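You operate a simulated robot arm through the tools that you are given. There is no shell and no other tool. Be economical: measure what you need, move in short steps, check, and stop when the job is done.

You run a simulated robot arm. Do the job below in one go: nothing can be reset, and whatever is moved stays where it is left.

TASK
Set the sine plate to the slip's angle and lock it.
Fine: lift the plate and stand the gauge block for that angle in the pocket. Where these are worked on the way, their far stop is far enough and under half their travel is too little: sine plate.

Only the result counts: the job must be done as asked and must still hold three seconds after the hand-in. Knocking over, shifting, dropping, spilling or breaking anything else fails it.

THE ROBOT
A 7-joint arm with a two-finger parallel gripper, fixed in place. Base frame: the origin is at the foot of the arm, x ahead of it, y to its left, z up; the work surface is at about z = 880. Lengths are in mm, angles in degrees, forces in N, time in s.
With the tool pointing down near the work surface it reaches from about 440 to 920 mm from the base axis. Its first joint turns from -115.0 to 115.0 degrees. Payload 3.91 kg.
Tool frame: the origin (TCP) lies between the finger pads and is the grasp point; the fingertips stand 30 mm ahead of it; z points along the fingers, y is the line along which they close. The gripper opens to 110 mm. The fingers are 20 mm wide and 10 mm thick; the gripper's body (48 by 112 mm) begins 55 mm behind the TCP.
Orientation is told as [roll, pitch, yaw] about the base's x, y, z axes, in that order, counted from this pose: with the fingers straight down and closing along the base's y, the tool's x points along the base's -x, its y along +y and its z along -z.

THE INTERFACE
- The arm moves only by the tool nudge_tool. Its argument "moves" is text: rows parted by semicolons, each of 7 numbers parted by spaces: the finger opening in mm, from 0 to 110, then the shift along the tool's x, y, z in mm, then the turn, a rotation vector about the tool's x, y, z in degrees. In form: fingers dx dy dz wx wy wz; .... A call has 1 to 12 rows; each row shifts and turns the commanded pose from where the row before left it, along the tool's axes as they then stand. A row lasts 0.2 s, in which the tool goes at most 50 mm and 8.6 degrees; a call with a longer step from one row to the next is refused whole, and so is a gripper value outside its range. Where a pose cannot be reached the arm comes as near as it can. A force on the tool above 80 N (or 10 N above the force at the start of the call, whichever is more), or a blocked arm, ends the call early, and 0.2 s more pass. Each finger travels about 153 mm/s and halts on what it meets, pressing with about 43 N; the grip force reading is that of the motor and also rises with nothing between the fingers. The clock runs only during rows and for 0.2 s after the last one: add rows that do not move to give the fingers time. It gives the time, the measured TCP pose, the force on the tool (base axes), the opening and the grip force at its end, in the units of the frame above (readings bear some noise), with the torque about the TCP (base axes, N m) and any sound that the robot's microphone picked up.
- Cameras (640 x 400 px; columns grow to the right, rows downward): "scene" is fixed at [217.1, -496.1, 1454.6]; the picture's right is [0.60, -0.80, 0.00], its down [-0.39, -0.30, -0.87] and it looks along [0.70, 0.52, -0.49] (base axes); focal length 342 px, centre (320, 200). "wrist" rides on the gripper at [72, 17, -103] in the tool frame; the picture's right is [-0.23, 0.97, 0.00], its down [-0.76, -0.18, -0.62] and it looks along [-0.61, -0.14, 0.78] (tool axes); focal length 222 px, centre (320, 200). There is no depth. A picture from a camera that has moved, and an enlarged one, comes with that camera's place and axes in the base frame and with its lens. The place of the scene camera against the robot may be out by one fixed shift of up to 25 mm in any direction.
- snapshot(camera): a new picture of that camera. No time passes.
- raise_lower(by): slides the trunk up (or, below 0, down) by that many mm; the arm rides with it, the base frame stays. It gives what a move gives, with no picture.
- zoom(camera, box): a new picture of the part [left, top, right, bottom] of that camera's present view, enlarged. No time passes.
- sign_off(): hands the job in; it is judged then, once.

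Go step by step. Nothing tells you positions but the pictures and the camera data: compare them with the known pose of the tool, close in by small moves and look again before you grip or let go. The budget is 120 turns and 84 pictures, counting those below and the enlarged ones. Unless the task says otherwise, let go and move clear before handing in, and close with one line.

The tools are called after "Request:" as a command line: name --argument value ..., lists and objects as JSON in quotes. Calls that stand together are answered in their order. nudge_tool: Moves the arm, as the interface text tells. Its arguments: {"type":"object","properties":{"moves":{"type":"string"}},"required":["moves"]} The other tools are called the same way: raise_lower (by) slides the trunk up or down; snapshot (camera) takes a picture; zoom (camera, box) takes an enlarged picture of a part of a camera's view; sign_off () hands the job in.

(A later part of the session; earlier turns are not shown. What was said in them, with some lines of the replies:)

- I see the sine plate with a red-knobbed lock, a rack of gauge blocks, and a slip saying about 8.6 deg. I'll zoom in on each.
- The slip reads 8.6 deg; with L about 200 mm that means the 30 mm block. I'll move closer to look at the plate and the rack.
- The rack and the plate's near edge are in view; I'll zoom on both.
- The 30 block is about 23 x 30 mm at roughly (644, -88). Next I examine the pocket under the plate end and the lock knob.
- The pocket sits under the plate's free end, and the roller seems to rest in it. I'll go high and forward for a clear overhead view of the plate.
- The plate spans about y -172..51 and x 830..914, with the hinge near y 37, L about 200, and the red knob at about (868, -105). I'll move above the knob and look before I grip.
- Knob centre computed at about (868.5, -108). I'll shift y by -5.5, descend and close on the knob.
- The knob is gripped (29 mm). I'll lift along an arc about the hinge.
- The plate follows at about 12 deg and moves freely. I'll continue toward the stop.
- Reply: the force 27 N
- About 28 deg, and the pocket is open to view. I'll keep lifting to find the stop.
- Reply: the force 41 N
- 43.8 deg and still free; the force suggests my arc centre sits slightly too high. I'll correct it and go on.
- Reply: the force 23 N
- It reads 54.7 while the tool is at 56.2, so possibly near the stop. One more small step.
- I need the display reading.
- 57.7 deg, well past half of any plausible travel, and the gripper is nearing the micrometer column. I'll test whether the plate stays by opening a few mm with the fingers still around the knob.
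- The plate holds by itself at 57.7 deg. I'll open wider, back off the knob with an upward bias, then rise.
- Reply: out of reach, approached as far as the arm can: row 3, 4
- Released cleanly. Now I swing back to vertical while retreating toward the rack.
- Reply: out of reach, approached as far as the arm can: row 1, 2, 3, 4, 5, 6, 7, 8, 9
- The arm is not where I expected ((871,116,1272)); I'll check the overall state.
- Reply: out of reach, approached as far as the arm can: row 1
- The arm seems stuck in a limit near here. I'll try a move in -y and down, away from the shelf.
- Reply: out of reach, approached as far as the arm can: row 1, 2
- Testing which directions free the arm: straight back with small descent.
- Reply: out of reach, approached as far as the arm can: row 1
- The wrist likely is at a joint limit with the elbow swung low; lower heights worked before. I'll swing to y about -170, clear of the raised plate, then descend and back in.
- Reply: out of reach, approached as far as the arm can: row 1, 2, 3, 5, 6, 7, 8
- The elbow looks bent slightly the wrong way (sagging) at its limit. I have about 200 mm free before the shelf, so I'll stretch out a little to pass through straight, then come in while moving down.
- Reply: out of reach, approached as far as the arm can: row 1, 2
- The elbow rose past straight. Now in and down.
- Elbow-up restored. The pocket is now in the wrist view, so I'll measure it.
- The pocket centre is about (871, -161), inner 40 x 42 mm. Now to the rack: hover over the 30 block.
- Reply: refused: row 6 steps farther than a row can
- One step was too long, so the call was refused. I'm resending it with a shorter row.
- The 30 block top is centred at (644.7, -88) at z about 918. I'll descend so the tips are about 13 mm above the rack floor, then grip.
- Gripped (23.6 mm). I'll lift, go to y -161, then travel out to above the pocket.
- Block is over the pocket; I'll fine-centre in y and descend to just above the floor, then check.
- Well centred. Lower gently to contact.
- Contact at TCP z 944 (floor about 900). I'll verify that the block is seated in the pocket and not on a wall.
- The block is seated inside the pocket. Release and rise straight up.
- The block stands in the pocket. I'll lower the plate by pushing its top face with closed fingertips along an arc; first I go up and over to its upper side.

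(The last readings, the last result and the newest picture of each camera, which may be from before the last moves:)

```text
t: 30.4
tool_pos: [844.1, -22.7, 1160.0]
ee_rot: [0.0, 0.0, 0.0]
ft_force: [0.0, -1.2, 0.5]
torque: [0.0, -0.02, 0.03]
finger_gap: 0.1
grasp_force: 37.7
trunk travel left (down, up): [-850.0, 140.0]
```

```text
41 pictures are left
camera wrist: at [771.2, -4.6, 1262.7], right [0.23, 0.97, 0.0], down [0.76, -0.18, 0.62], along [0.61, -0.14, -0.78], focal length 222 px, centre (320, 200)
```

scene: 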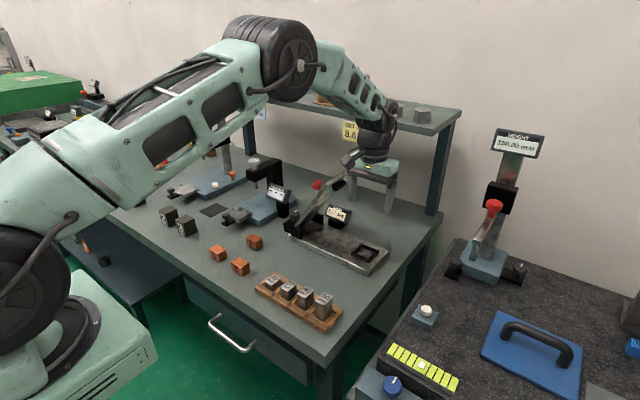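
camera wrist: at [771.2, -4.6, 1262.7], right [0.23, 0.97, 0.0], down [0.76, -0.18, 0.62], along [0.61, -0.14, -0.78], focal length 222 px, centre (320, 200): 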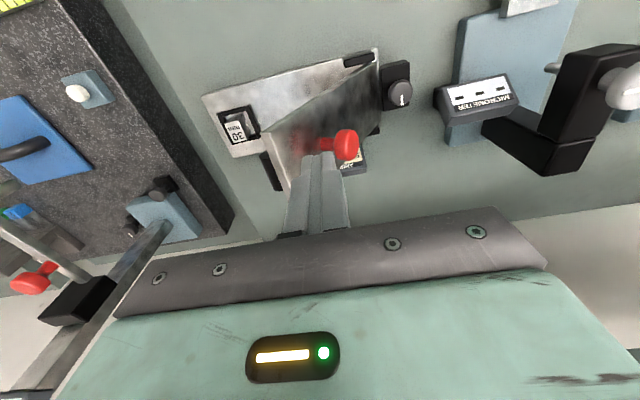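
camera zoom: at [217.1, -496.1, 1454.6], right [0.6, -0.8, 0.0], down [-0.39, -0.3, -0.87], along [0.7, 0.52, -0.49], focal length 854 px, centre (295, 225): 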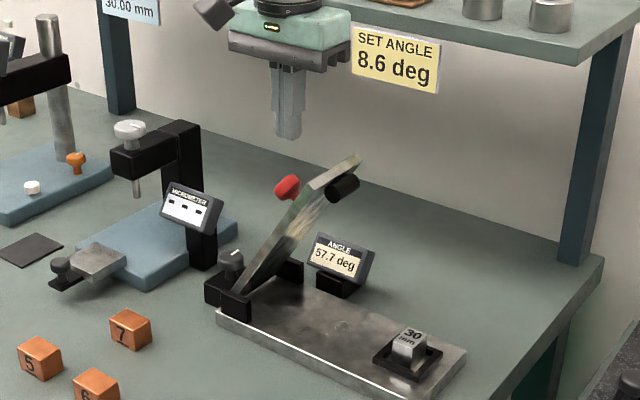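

Geometry matches predictions. Descend beside the plate's upper face.

Request:
nudge_tool --moves "0 2 -3 30 0 0 0;0 0 -2 26 0 0 0;0 0 0 0 0 0 0"

Request:
zoom --camera "scene" --box '[280, 140, 380, 220]'

```text
t: 31.2
tool_pos: [842.9, -28.5, 1104.9]
ee_rot: [-0.1, 0.0, 0.1]
ft_force: [0.2, -0.2, 0.5]
torque: [0.01, -0.03, 0.01]
finger_gap: 0.0
grasp_force: 37.6
trunk travel left (down, up): [-850.0, 140.0]
```

```text
5.00 times, centred on (330, 180) of scene
camera zoom: at [217.1, -496.1, 1454.6], right [0.6, -0.8, 0.0], down [-0.39, -0.3, -0.87], along [0.7, 0.52, -0.49], focal length 1709 px, centre (270, 300)
```

zoom: 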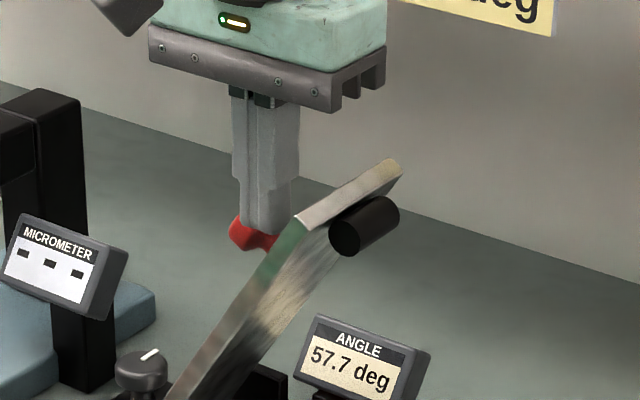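

Fingers are behind the plate's upper face. Start the arc push.

Request:
nudge_tool --moves "0 0 -10 0.7 0 0 0;0 0 -11 6.5 0 0 0;0 0 -11.2 6.9 0 0 0;0 0 -10.2 8 0 0 0;0 0 -10.2 8.5 0 0 0;0 0 0 0 0 0 0"

Request:
zoom --camera "scene" --box '[280, 150, 400, 250]'

```text
t: 32.6
tool_pos: [841.7, -82.0, 1075.5]
ee_rot: [0.0, 0.0, 0.0]
ft_force: [-0.2, -0.2, 0.5]
torque: [-0.01, 0.0, 0.02]
finger_gap: 0.0
grasp_force: 37.0
trunk travel left (down, up): [-850.0, 140.0]
```

```text
4.00 times, centred on (340, 200) of scene
camera zoom: at [217.1, -496.1, 1454.6], right [0.6, -0.8, 0.0], down [-0.39, -0.3, -0.87], along [0.7, 0.52, -0.49], focal length 1367 px, centre (240, 200)
```

zoom: 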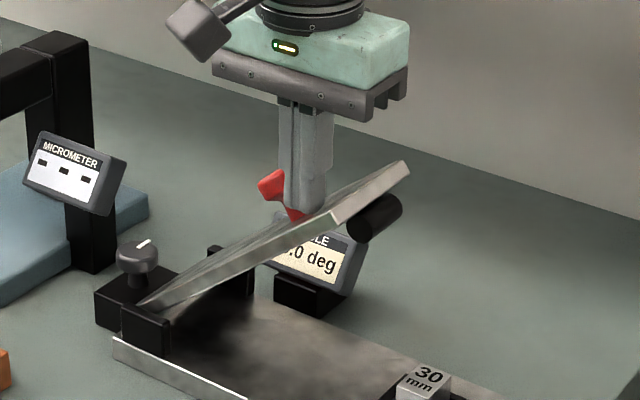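

The plate is descending with it. Continue the arc.

Request:
nudge_tool --moves "0 0 -9 9.3 0 0 0;0 0 -8.8 9.8 0 0 0;0 0 -7.8 10.5 0 0 0;0 0 -7.3 11 0 0 0;0 0 0 0 0 0 0"

Request:
zoom --camera "scene" --box '[280, 150, 400, 250]'

```text
t: 33.8
tool_pos: [841.9, -114.5, 1033.8]
ee_rot: [0.0, 0.0, 0.0]
ft_force: [-0.1, 0.1, 0.3]
torque: [0.03, 0.02, -0.01]
finger_gap: 0.0
grasp_force: 37.4
trunk travel left (down, up): [-850.0, 140.0]
```

```text
4.00 times, centred on (340, 200) of scene
camera zoom: at [217.1, -496.1, 1454.6], right [0.6, -0.8, 0.0], down [-0.39, -0.3, -0.87], along [0.7, 0.52, -0.49], focal length 1367 px, centre (240, 200)
```

zoom: 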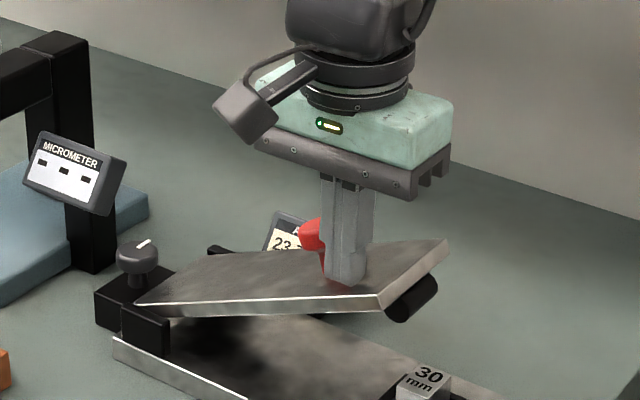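

About 23 deg. Continue, slower near the block.

Request:
nudge_tool --moves "0 0 -6.3 11.3 0 0 0;0 0 -5.6 12 0 0 0;0 0 -4 10 0 0 0;0 0 0 0 0 0 0"

Request:
zoom --camera "scene" --box '[280, 150, 400, 270]'

```text
t: 34.8
tool_pos: [842.7, -131.3, 1000.1]
ee_rot: [0.0, 0.0, 0.0]
ft_force: [0.4, 0.8, -1.0]
torque: [-0.02, 0.01, 0.04]
finger_gap: 0.0
grasp_force: 38.2
trunk travel left (down, up): [-850.0, 140.0]
```

```text
3.33 times, centred on (340, 210) of scene
camera zoom: at [217.1, -496.1, 1454.6], right [0.6, -0.8, 0.0], down [-0.39, -0.3, -0.87], along [0.7, 0.52, -0.49], focal length 1139 px, centre (253, 167)
```

zoom: 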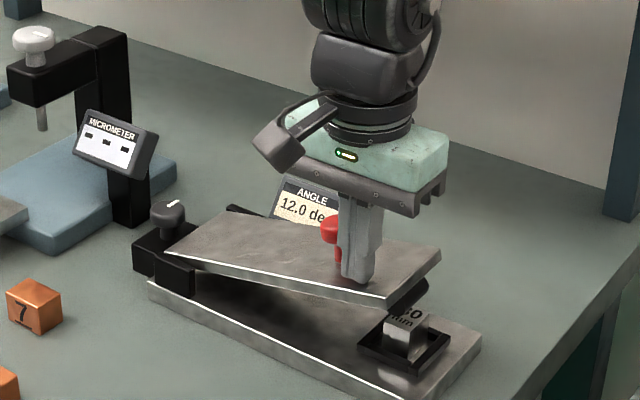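

12.0 deg. About 11 mm more to reach the block; creep down.

Request:
nudge_tool --moves "0 0 -1 4 0 0 0;0 0 -1 4 0 0 0;0 0 -0.5 2 0 0 0;0 0 0 0 0 0 0"

Request:
zoom --camera "scene" --box '[300, 190, 400, 270]'

```text
t: 35.8
tool_pos: [842.1, -132.6, 989.7]
ee_rot: [0.0, 0.0, 0.0]
ft_force: [0.0, 1.1, -0.8]
torque: [-0.01, 0.02, 0.0]
finger_gap: 0.3
grasp_force: 37.3
trunk travel left (down, up): [-850.0, 140.0]
```

```text
5.00 times, centred on (350, 230) of scene
camera zoom: at [217.1, -496.1, 1454.6], right [0.6, -0.8, 0.0], down [-0.39, -0.3, -0.87], along [0.7, 0.52, -0.49], focal length 1709 px, centre (170, 50)
```

zoom: 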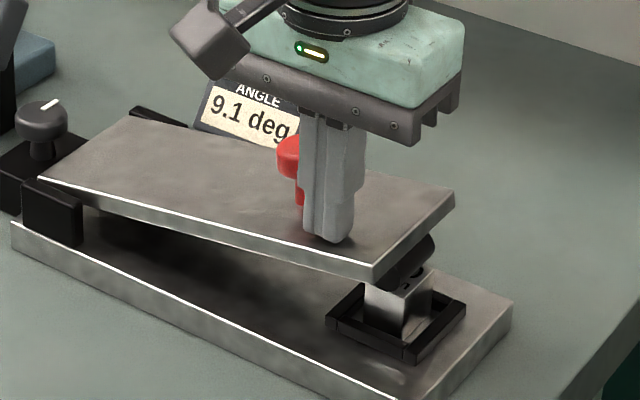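

9.1 deg; creeping the last 2 mm to contact.

Request:
nudge_tool --moves "0 0 0 1 0 0 0;0 0 0 1 0 0 0;0 0 0 1 0 0 0;0 0 0 0 0 0 0"

Request:
zoom --camera "scene" --box '[300, 190, 400, 270]'

```text
t: 36.8
tool_pos: [841.0, -133.6, 990.1]
ee_rot: [0.1, 0.0, 0.2]
ft_force: [1.4, -0.6, 6.6]
torque: [-0.06, -0.04, 0.0]
finger_gap: 0.0
grasp_force: 38.2
trunk travel left (down, up): [-850.0, 140.0]
```

```text
5.00 times, centred on (350, 230) of scene
camera zoom: at [217.1, -496.1, 1454.6], right [0.6, -0.8, 0.0], down [-0.39, -0.3, -0.87], along [0.7, 0.52, -0.49], focal length 1709 px, centre (170, 50)
```

zoom: 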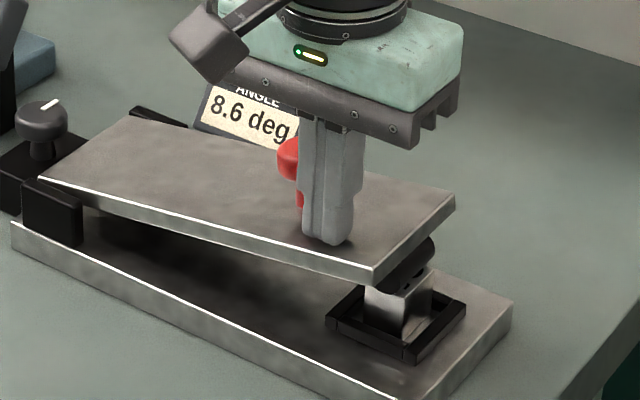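

8.6 deg is shown and contact force is appearing. One more mm confirms seating, then I go up.

Request:
nudge_tool --moves "0 0 0 1.5 0 0 0;0 0 0 0 0 0 0"

Request:
zoom --camera "scene" --box '[320, 200, 360, 230]'

```text
t: 37.4
tool_pos: [842.4, -133.5, 988.9]
ee_rot: [0.1, -0.2, 0.1]
ft_force: [0.1, -0.8, 19.3]
torque: [-0.18, 0.09, -0.03]
finger_gap: 0.0
grasp_force: 37.4
trunk travel left (down, up): [-850.0, 140.0]
```

```text
13.33 times, centred on (340, 215) of scene
camera zoom: at [217.1, -496.1, 1454.6], right [0.6, -0.8, 0.0], down [-0.39, -0.3, -0.87], along [0.7, 0.52, -0.49], focal length 4556 px, centre (53, 0)
```

zoom: 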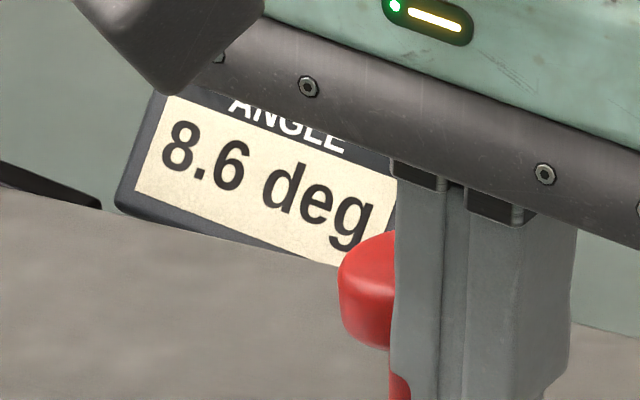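

Seated at 8.6 deg. Next comes the lock knob at the hinge end, about (857, 77). I'll rise and yaw 90 deg so the gripper body clears the micrometer.

Request:
nudge_tool --moves "0 0 0 -40 0 0 0;40 0 0 -40 0 0 0;50 0 0 -40 0 0 0;50 0 0 0 0 0 -8.5;50 0 0 0 0 0 -8.5;50 0 0 0 0 0 -8.5;50 0 0 0 0 0 -8.5;50 0 0 0 0 0 -8.5;50 0 0 0 0 0 -8.5;50 0 0 0 0 0 -8.5;50 0 0 0 0 0 -8.5;50 0 0 0 0 0 -8.5"

Request:
snapshot --camera "wrist"

Request:
snapshot --camera "scene"

```text
t: 40.0
tool_pos: [841.2, -132.5, 1106.5]
ee_rot: [0.0, 0.0, 76.6]
ft_force: [0.4, 0.1, -0.1]
torque: [-0.02, -0.02, 0.0]
finger_gap: 50.0
grasp_force: 0.1
trunk travel left (down, up): [-850.0, 140.0]
```

```text
33 pictures are left
camera wrist: at [808.0, -199.0, 1208.9], right [-0.9, 0.45, 0.0], down [0.35, 0.7, 0.62], along [0.28, 0.56, -0.78], focal length 222 px, centre (320, 200)
```

wrist: 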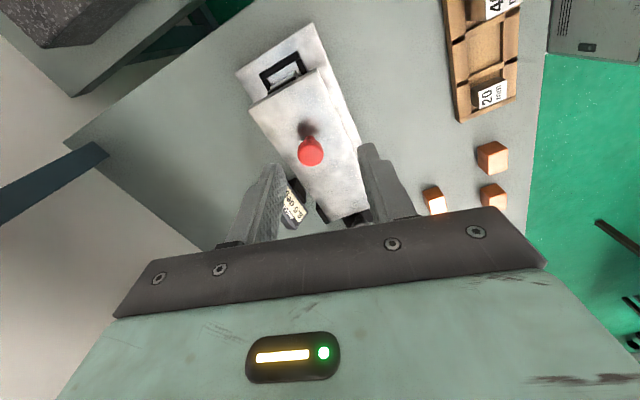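

```text
32 pictures are left
```

scene: 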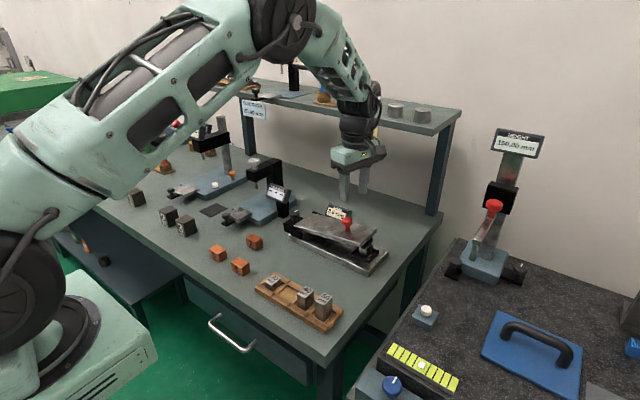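

Finish the yaw and move over to the lock knob at height.

Request:
nudge_tool --moves "50 0 0 0 0 0 -6.7;50 0 0 0 0 0 -6.7;50 -42 -3 0 0 0 0;50 -42 -3 0 0 0 0;50 -42 -3 0 0 0 0;50 -42 -3 0 0 0 0;50 -35 -3 0 0 0 0;50 0 0 0 0 0 0"

Request:
zoom --camera "wrist" --box '[220, 60, 460, 210]'

Request:
zoom --camera "scene" --box '[240, 130, 360, 240]'

```text
t: 41.8
tool_pos: [857.1, 68.9, 1107.3]
ee_rot: [0.0, 0.0, 89.9]
ft_force: [-0.3, 0.1, 0.8]
torque: [0.03, 0.05, -0.02]
finger_gap: 50.1
grasp_force: 0.1
trunk travel left (down, up): [-850.0, 140.0]
```

```text
2.67 times, centred on (340, 135) of wrist
camera zoom: at [839.6, -2.3, 1208.7], right [-0.97, 0.23, 0.0], down [0.18, 0.76, 0.62], along [0.14, 0.61, -0.78], focal length 592 px, centre (267, 373)
```

zoom: 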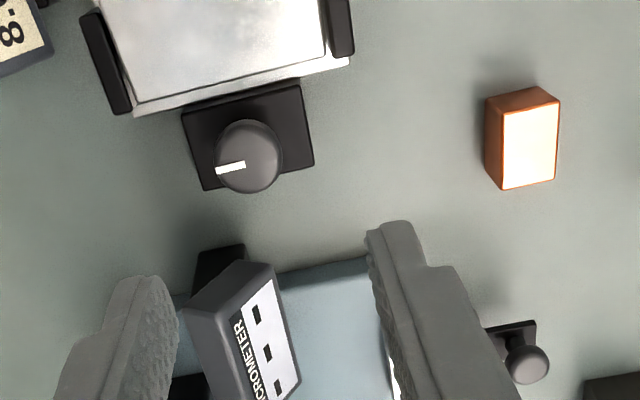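

```text
3.64 times, centred on (300, 185) of scene
camera zoom: at [217.1, -496.1, 1454.6], right [0.6, -0.8, 0.0], down [-0.39, -0.3, -0.87], along [0.7, 0.52, -0.49], focal length 1243 px, centre (393, 254)
```

zoom: 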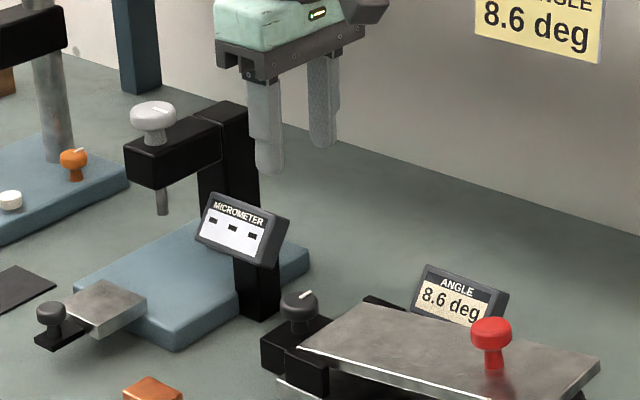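

The lock knob cap is about (867, 82, top 945), with its white mark pointing +x. The micrometer display is close by, so I descend partway and re-measure.

Request:
nudge_tool --moves "50 -13 -10 20 0 0 0;50 0 0 45 0 0 0;50 0 0 37 0 0 0;50 0 0 0 0 0 0"

Request:
zoom --camera "wrist" --box '[200, 70, 440, 220]'

Request:
zoom --camera "scene" --box '[240, 140, 340, 240]'

```text
t: 42.8
tool_pos: [868.0, 82.7, 1004.1]
ee_rot: [0.1, 0.0, 90.0]
ft_force: [0.1, -0.1, -0.3]
torque: [0.03, -0.01, 0.0]
finger_gap: 50.3
grasp_force: 0.1
trunk travel left (down, up): [-850.0, 140.0]
```

```text
2.67 times, centred on (320, 145) of wrist
camera zoom: at [850.5, 10.9, 1107.0], right [-0.97, 0.23, 0.0], down [0.18, 0.76, 0.62], along [0.14, 0.61, -0.78], focal length 592 px, centre (320, 347)
```

zoom: 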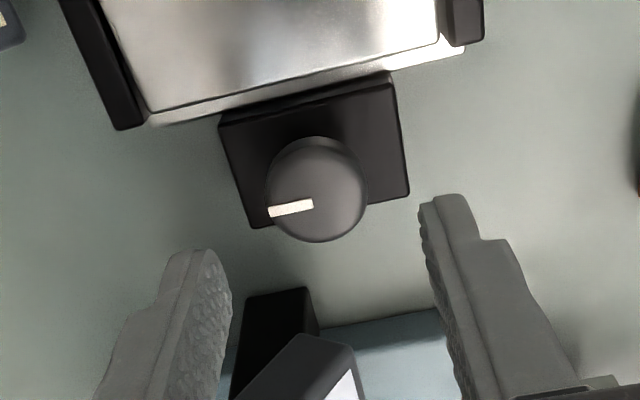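

```text
4.00 times, centred on (290, 190) of scene
camera zoom: at [217.1, -496.1, 1454.6], right [0.6, -0.8, 0.0], down [-0.39, -0.3, -0.87], along [0.7, 0.52, -0.49], focal length 1367 px, centre (440, 240)
```

zoom: 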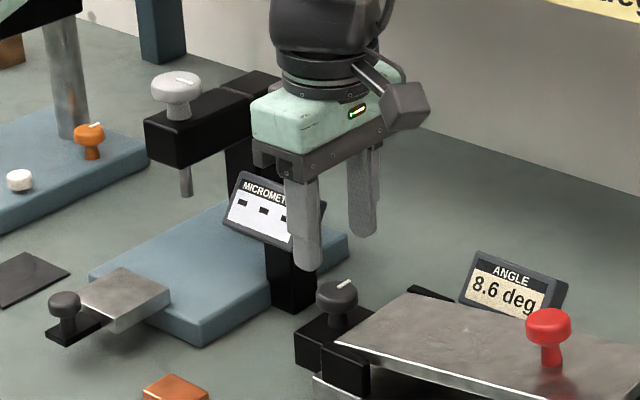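

Knob centre confirmed at (867, 82.5), cap about 28 mm; the micrometer display is far enough away. Descend and grip the lock knob.

Request:
nudge_tool --moves "50 0 1 24 0 0 0;50 0 0 20 0 0 0;50 0 0 0 0 0 0;20 0 0 0 0 0 0;20 0 0 0 0 0 0"

Request:
zoom --camera "scene" --box '[240, 150, 340, 240]'

Request:
zoom --camera "wrist" --box '[200, 100, 440, 250]'

```text
t: 44.0
tool_pos: [870.1, 84.1, 961.8]
ee_rot: [-0.2, -0.1, 89.9]
ft_force: [22.7, 2.8, -1.0]
torque: [0.43, -0.88, -0.04]
finger_gap: 30.7
grasp_force: 45.4
trunk travel left (down, up): [-850.0, 140.0]
```

```text
4.44 times, centred on (290, 195) of scene
camera zoom: at [217.1, -496.1, 1454.6], right [0.6, -0.8, 0.0], down [-0.39, -0.3, -0.87], along [0.7, 0.52, -0.49], focal length 1519 px, centre (453, 222)
```

zoom: 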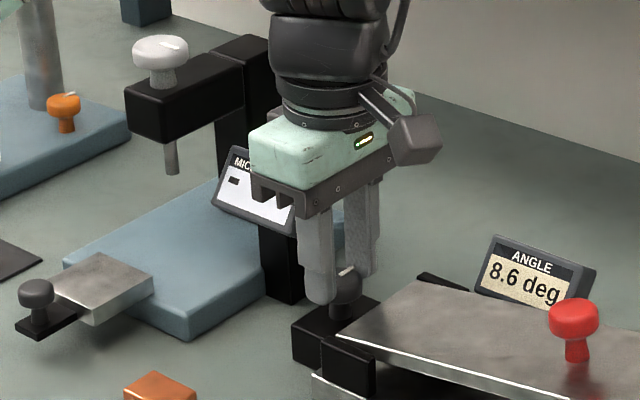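

```text
2.67 times, centred on (320, 175) of wrist
camera zoom: at [851.3, 11.1, 1064.3], right [-0.97, 0.23, -0.01], down [0.18, 0.76, 0.63], along [0.15, 0.61, -0.78], focal length 592 px, centre (320, 267)
```

zoom: 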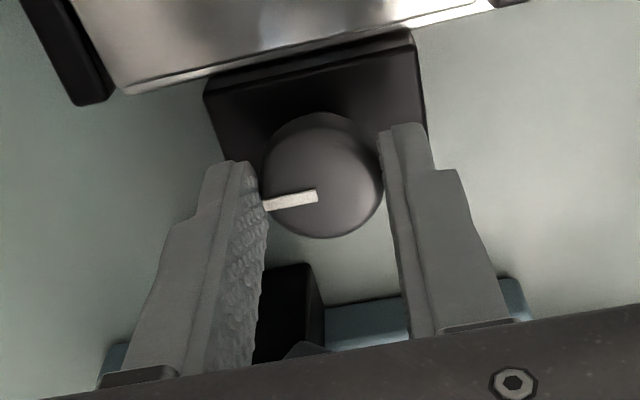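

Gripped; the knob centre is about 3 mm further in +x, so I relieve that and turn clockwise by about 24 deg as a test.

Request:
nudge_tool --moves "20 0 -3 0 0 0 0;20 0 0 0 0 0 8;20 0 0 0 0 0 8;20 0 0 0 0 0 8;20 0 0 0 0 0 0"

Request:
zoom --camera "wrist" --box '[200, 100, 440, 250]'

```text
t: 45.2
tool_pos: [870.1, 82.1, 963.8]
ee_rot: [-0.2, -0.1, 65.9]
ft_force: [7.1, 1.2, 18.3]
torque: [-0.56, 0.15, 0.0]
finger_gap: 30.7
grasp_force: 44.8
trunk travel left (down, up): [-850.0, 140.0]
```

```text
2.67 times, centred on (320, 175) of wrist
camera zoom: at [823.0, 24.7, 1064.5], right [-0.8, 0.61, 0.0], down [0.47, 0.62, 0.62], along [0.38, 0.5, -0.78], focal length 592 px, centre (320, 267)
```

zoom: 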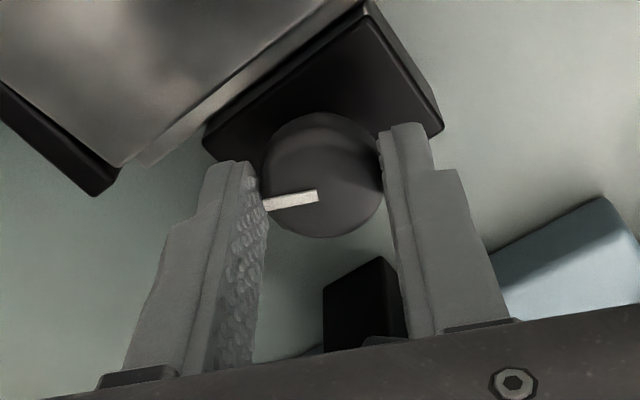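

The knob turns with the hand. Continue clockwise another 16 deg, watching clearance to the micrometer.

Request:
nudge_tool --moves "20 0 0 -1 0 0 8;20 0 0 0 0 0 8;20 0 0 0 0 0 0"

Request:
zoom --camera "scene" --box '[240, 130, 340, 240]'

```text
t: 46.0
tool_pos: [868.6, 83.6, 961.2]
ee_rot: [0.1, 0.0, 49.9]
ft_force: [-0.7, 1.4, 15.0]
torque: [0.47, -0.19, 0.0]
finger_gap: 30.6
grasp_force: 45.3
trunk travel left (down, up): [-850.0, 140.0]
```

```text
3.64 times, centred on (290, 185) of scene
camera zoom: at [217.1, -496.1, 1454.6], right [0.6, -0.8, 0.0], down [-0.39, -0.3, -0.87], along [0.7, 0.52, -0.49], focal length 1243 px, centre (429, 254)
```

zoom: 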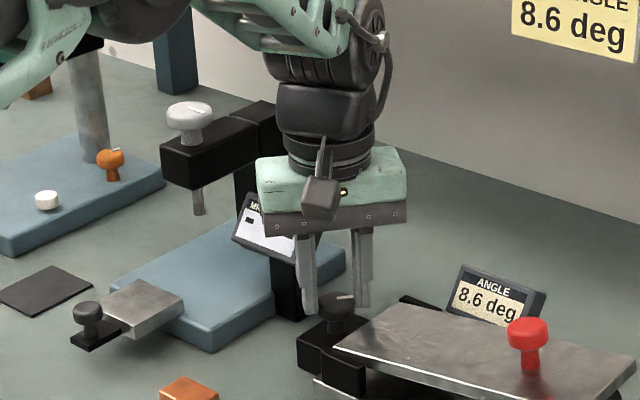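

40 deg done, no stop and no contact. I'll open, swing back, regrip and continue turning.

Request:
nudge_tool --moves "46 0 0 0 0 0 0;46 0 0 0 0 0 -8.5;46 0 0 0 0 0 -8.5;46 0 0 0 0 0 -8.5;46 0 0 0 0 0 -8.5;46 0 0 0 0 0 -8.5;46 0 0 0 0 0 0;20 0 0 0 0 0 0;20 0 0 0 0 0 0"

Request:
nudge_tool --moves "20 0 0 0 0 0 8.5;20 0 0 0 0 0 8.5;20 0 0 0 0 0 8.5;20 0 0 0 0 0 8.5;20 0 0 0 0 0 8.5;20 0 0 0 0 0 0"

Request:
zoom --camera "wrist" --box '[200, 100, 440, 250]'

```text
t: 48.0
tool_pos: [870.0, 81.8, 961.7]
ee_rot: [-0.1, 0.1, 92.5]
ft_force: [7.4, 0.7, -1.3]
torque: [0.11, -0.4, -0.02]
finger_gap: 31.0
grasp_force: 45.0
trunk travel left (down, up): [-850.0, 140.0]
```

```text
t: 49.4
tool_pos: [867.5, 83.0, 961.5]
ee_rot: [0.0, 0.0, 49.9]
ft_force: [-2.8, 4.5, 5.7]
torque: [-0.43, 0.48, -0.01]
finger_gap: 30.8
grasp_force: 44.9
trunk travel left (down, up): [-850.0, 140.0]
```

```text
2.67 times, centred on (320, 175) of wrist
camera zoom: at [807.9, 39.5, 1064.0], right [-0.6, 0.8, 0.0], down [0.63, 0.47, 0.62], along [0.5, 0.37, -0.78], focal length 592 px, centre (320, 267)
```

zoom: 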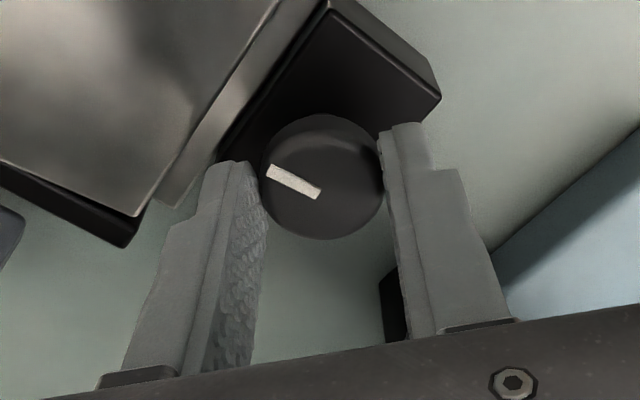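

The knob has turned about 80 deg in total; there is no stop yet. Another ratchet.

Request:
nudge_tool --moves "46 0 0 0 0 0 0;46 0 0 0 0 0 -8.5;46 0 0 0 0 0 -8.5;46 0 0 0 0 0 -8.5;46 0 0 0 0 0 -8.5;46 0 0 0 0 0 -8.5;46 0 0 0 0 0 0;20 0 0 0 0 0 0;20 0 0 0 0 0 0"

Request:
nudge_tool --moves "20 0 0 0 0 0 6;20 0 0 0 0 0 6;20 0 0 0 0 0 6;20 0 0 0 0 0 6;20 0 0 0 0 0 0"

Request:
zoom --camera "wrist" --box '[200, 100, 440, 250]'

```text
t: 51.4
tool_pos: [870.1, 81.6, 962.8]
ee_rot: [-0.1, -0.1, 92.5]
ft_force: [7.2, 1.3, -2.0]
torque: [0.22, -0.39, -0.05]
finger_gap: 30.8
grasp_force: 45.5
trunk travel left (down, up): [-850.0, 140.0]
```

```text
t: 52.6
tool_pos: [868.8, 83.6, 963.2]
ee_rot: [-0.2, -0.1, 68.5]
ft_force: [-0.5, 1.9, 15.4]
torque: [-0.24, 0.31, 0.45]
finger_gap: 30.2
grasp_force: 45.0
trunk travel left (down, up): [-850.0, 140.0]
```

```text
2.67 times, centred on (320, 175) of wrist
camera zoom: at [825.6, 22.3, 1065.7], right [-0.82, 0.57, 0.0], down [0.44, 0.64, 0.62], along [0.36, 0.51, -0.78], focal length 592 px, centre (320, 267)
```

zoom: 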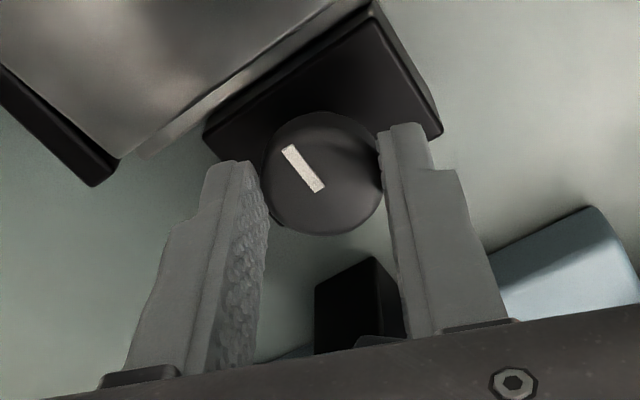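

Torque about z rose to 0.45 N m and the mark stopped at about 90 deg turned: the lock's end stop. Release, rise and check.

Request:
nudge_tool --moves "50 0 0 0 0 0 0;50 0 0 0 0 0 0;50 0 0 -40 0 0 0;50 0 0 -45 0 0 0;50 0 0 -45 0 0 0;50 25 0 0 0 0 0;50 40 0 0 0 0 0;50 40 0 0 0 0 0;50 0 0 0 0 0 0"

Request:
zoom --camera "scene" --box '[270, 190, 400, 280]'

Request:
snapshot --camera "scene"

```text
t: 54.6
tool_pos: [830.4, -13.9, 1090.9]
ee_rot: [0.1, 0.0, 68.4]
ft_force: [-0.1, 0.8, -0.3]
torque: [-0.02, 0.03, 0.04]
finger_gap: 50.2
grasp_force: 0.1
trunk travel left (down, up): [-850.0, 140.0]
```

```text
4.44 times, centred on (335, 235) of scene
camera zoom: at [217.1, -496.1, 1454.6], right [0.6, -0.8, 0.0], down [-0.39, -0.3, -0.87], along [0.7, 0.52, -0.49], focal length 1519 px, centre (253, 44)
```

zoom: 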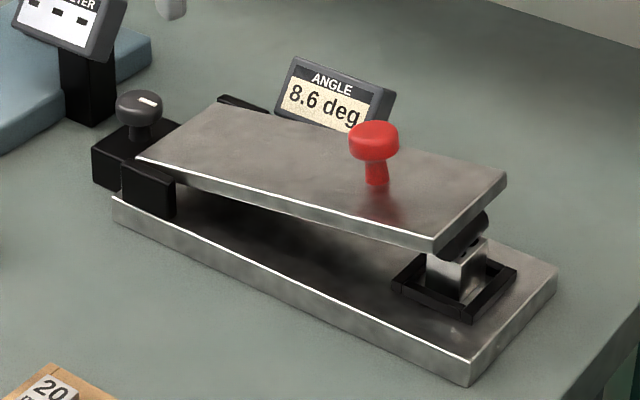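

```text
20 pictures are left
```

scene: 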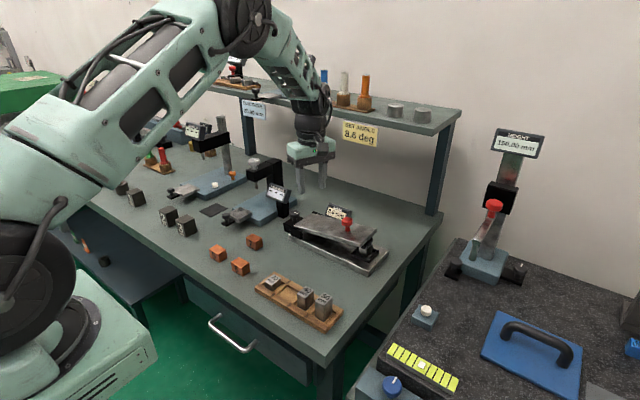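

The plate reads 8.6 deg on the 30 mm block, the lock is turned to its stop, and the arm is clear. I'm handing in.

Request:
sign_off

```text
The job is handed in.
```

The sine plate rests on the 30 mm gauge block and its display reads 8.6 deg, matching the slip. I turned the lock knob clockwise about 90 deg until it hit a stop, and took that as locked without testing it by trying to lift the plate. The arm let go and moved clear before hand-in.
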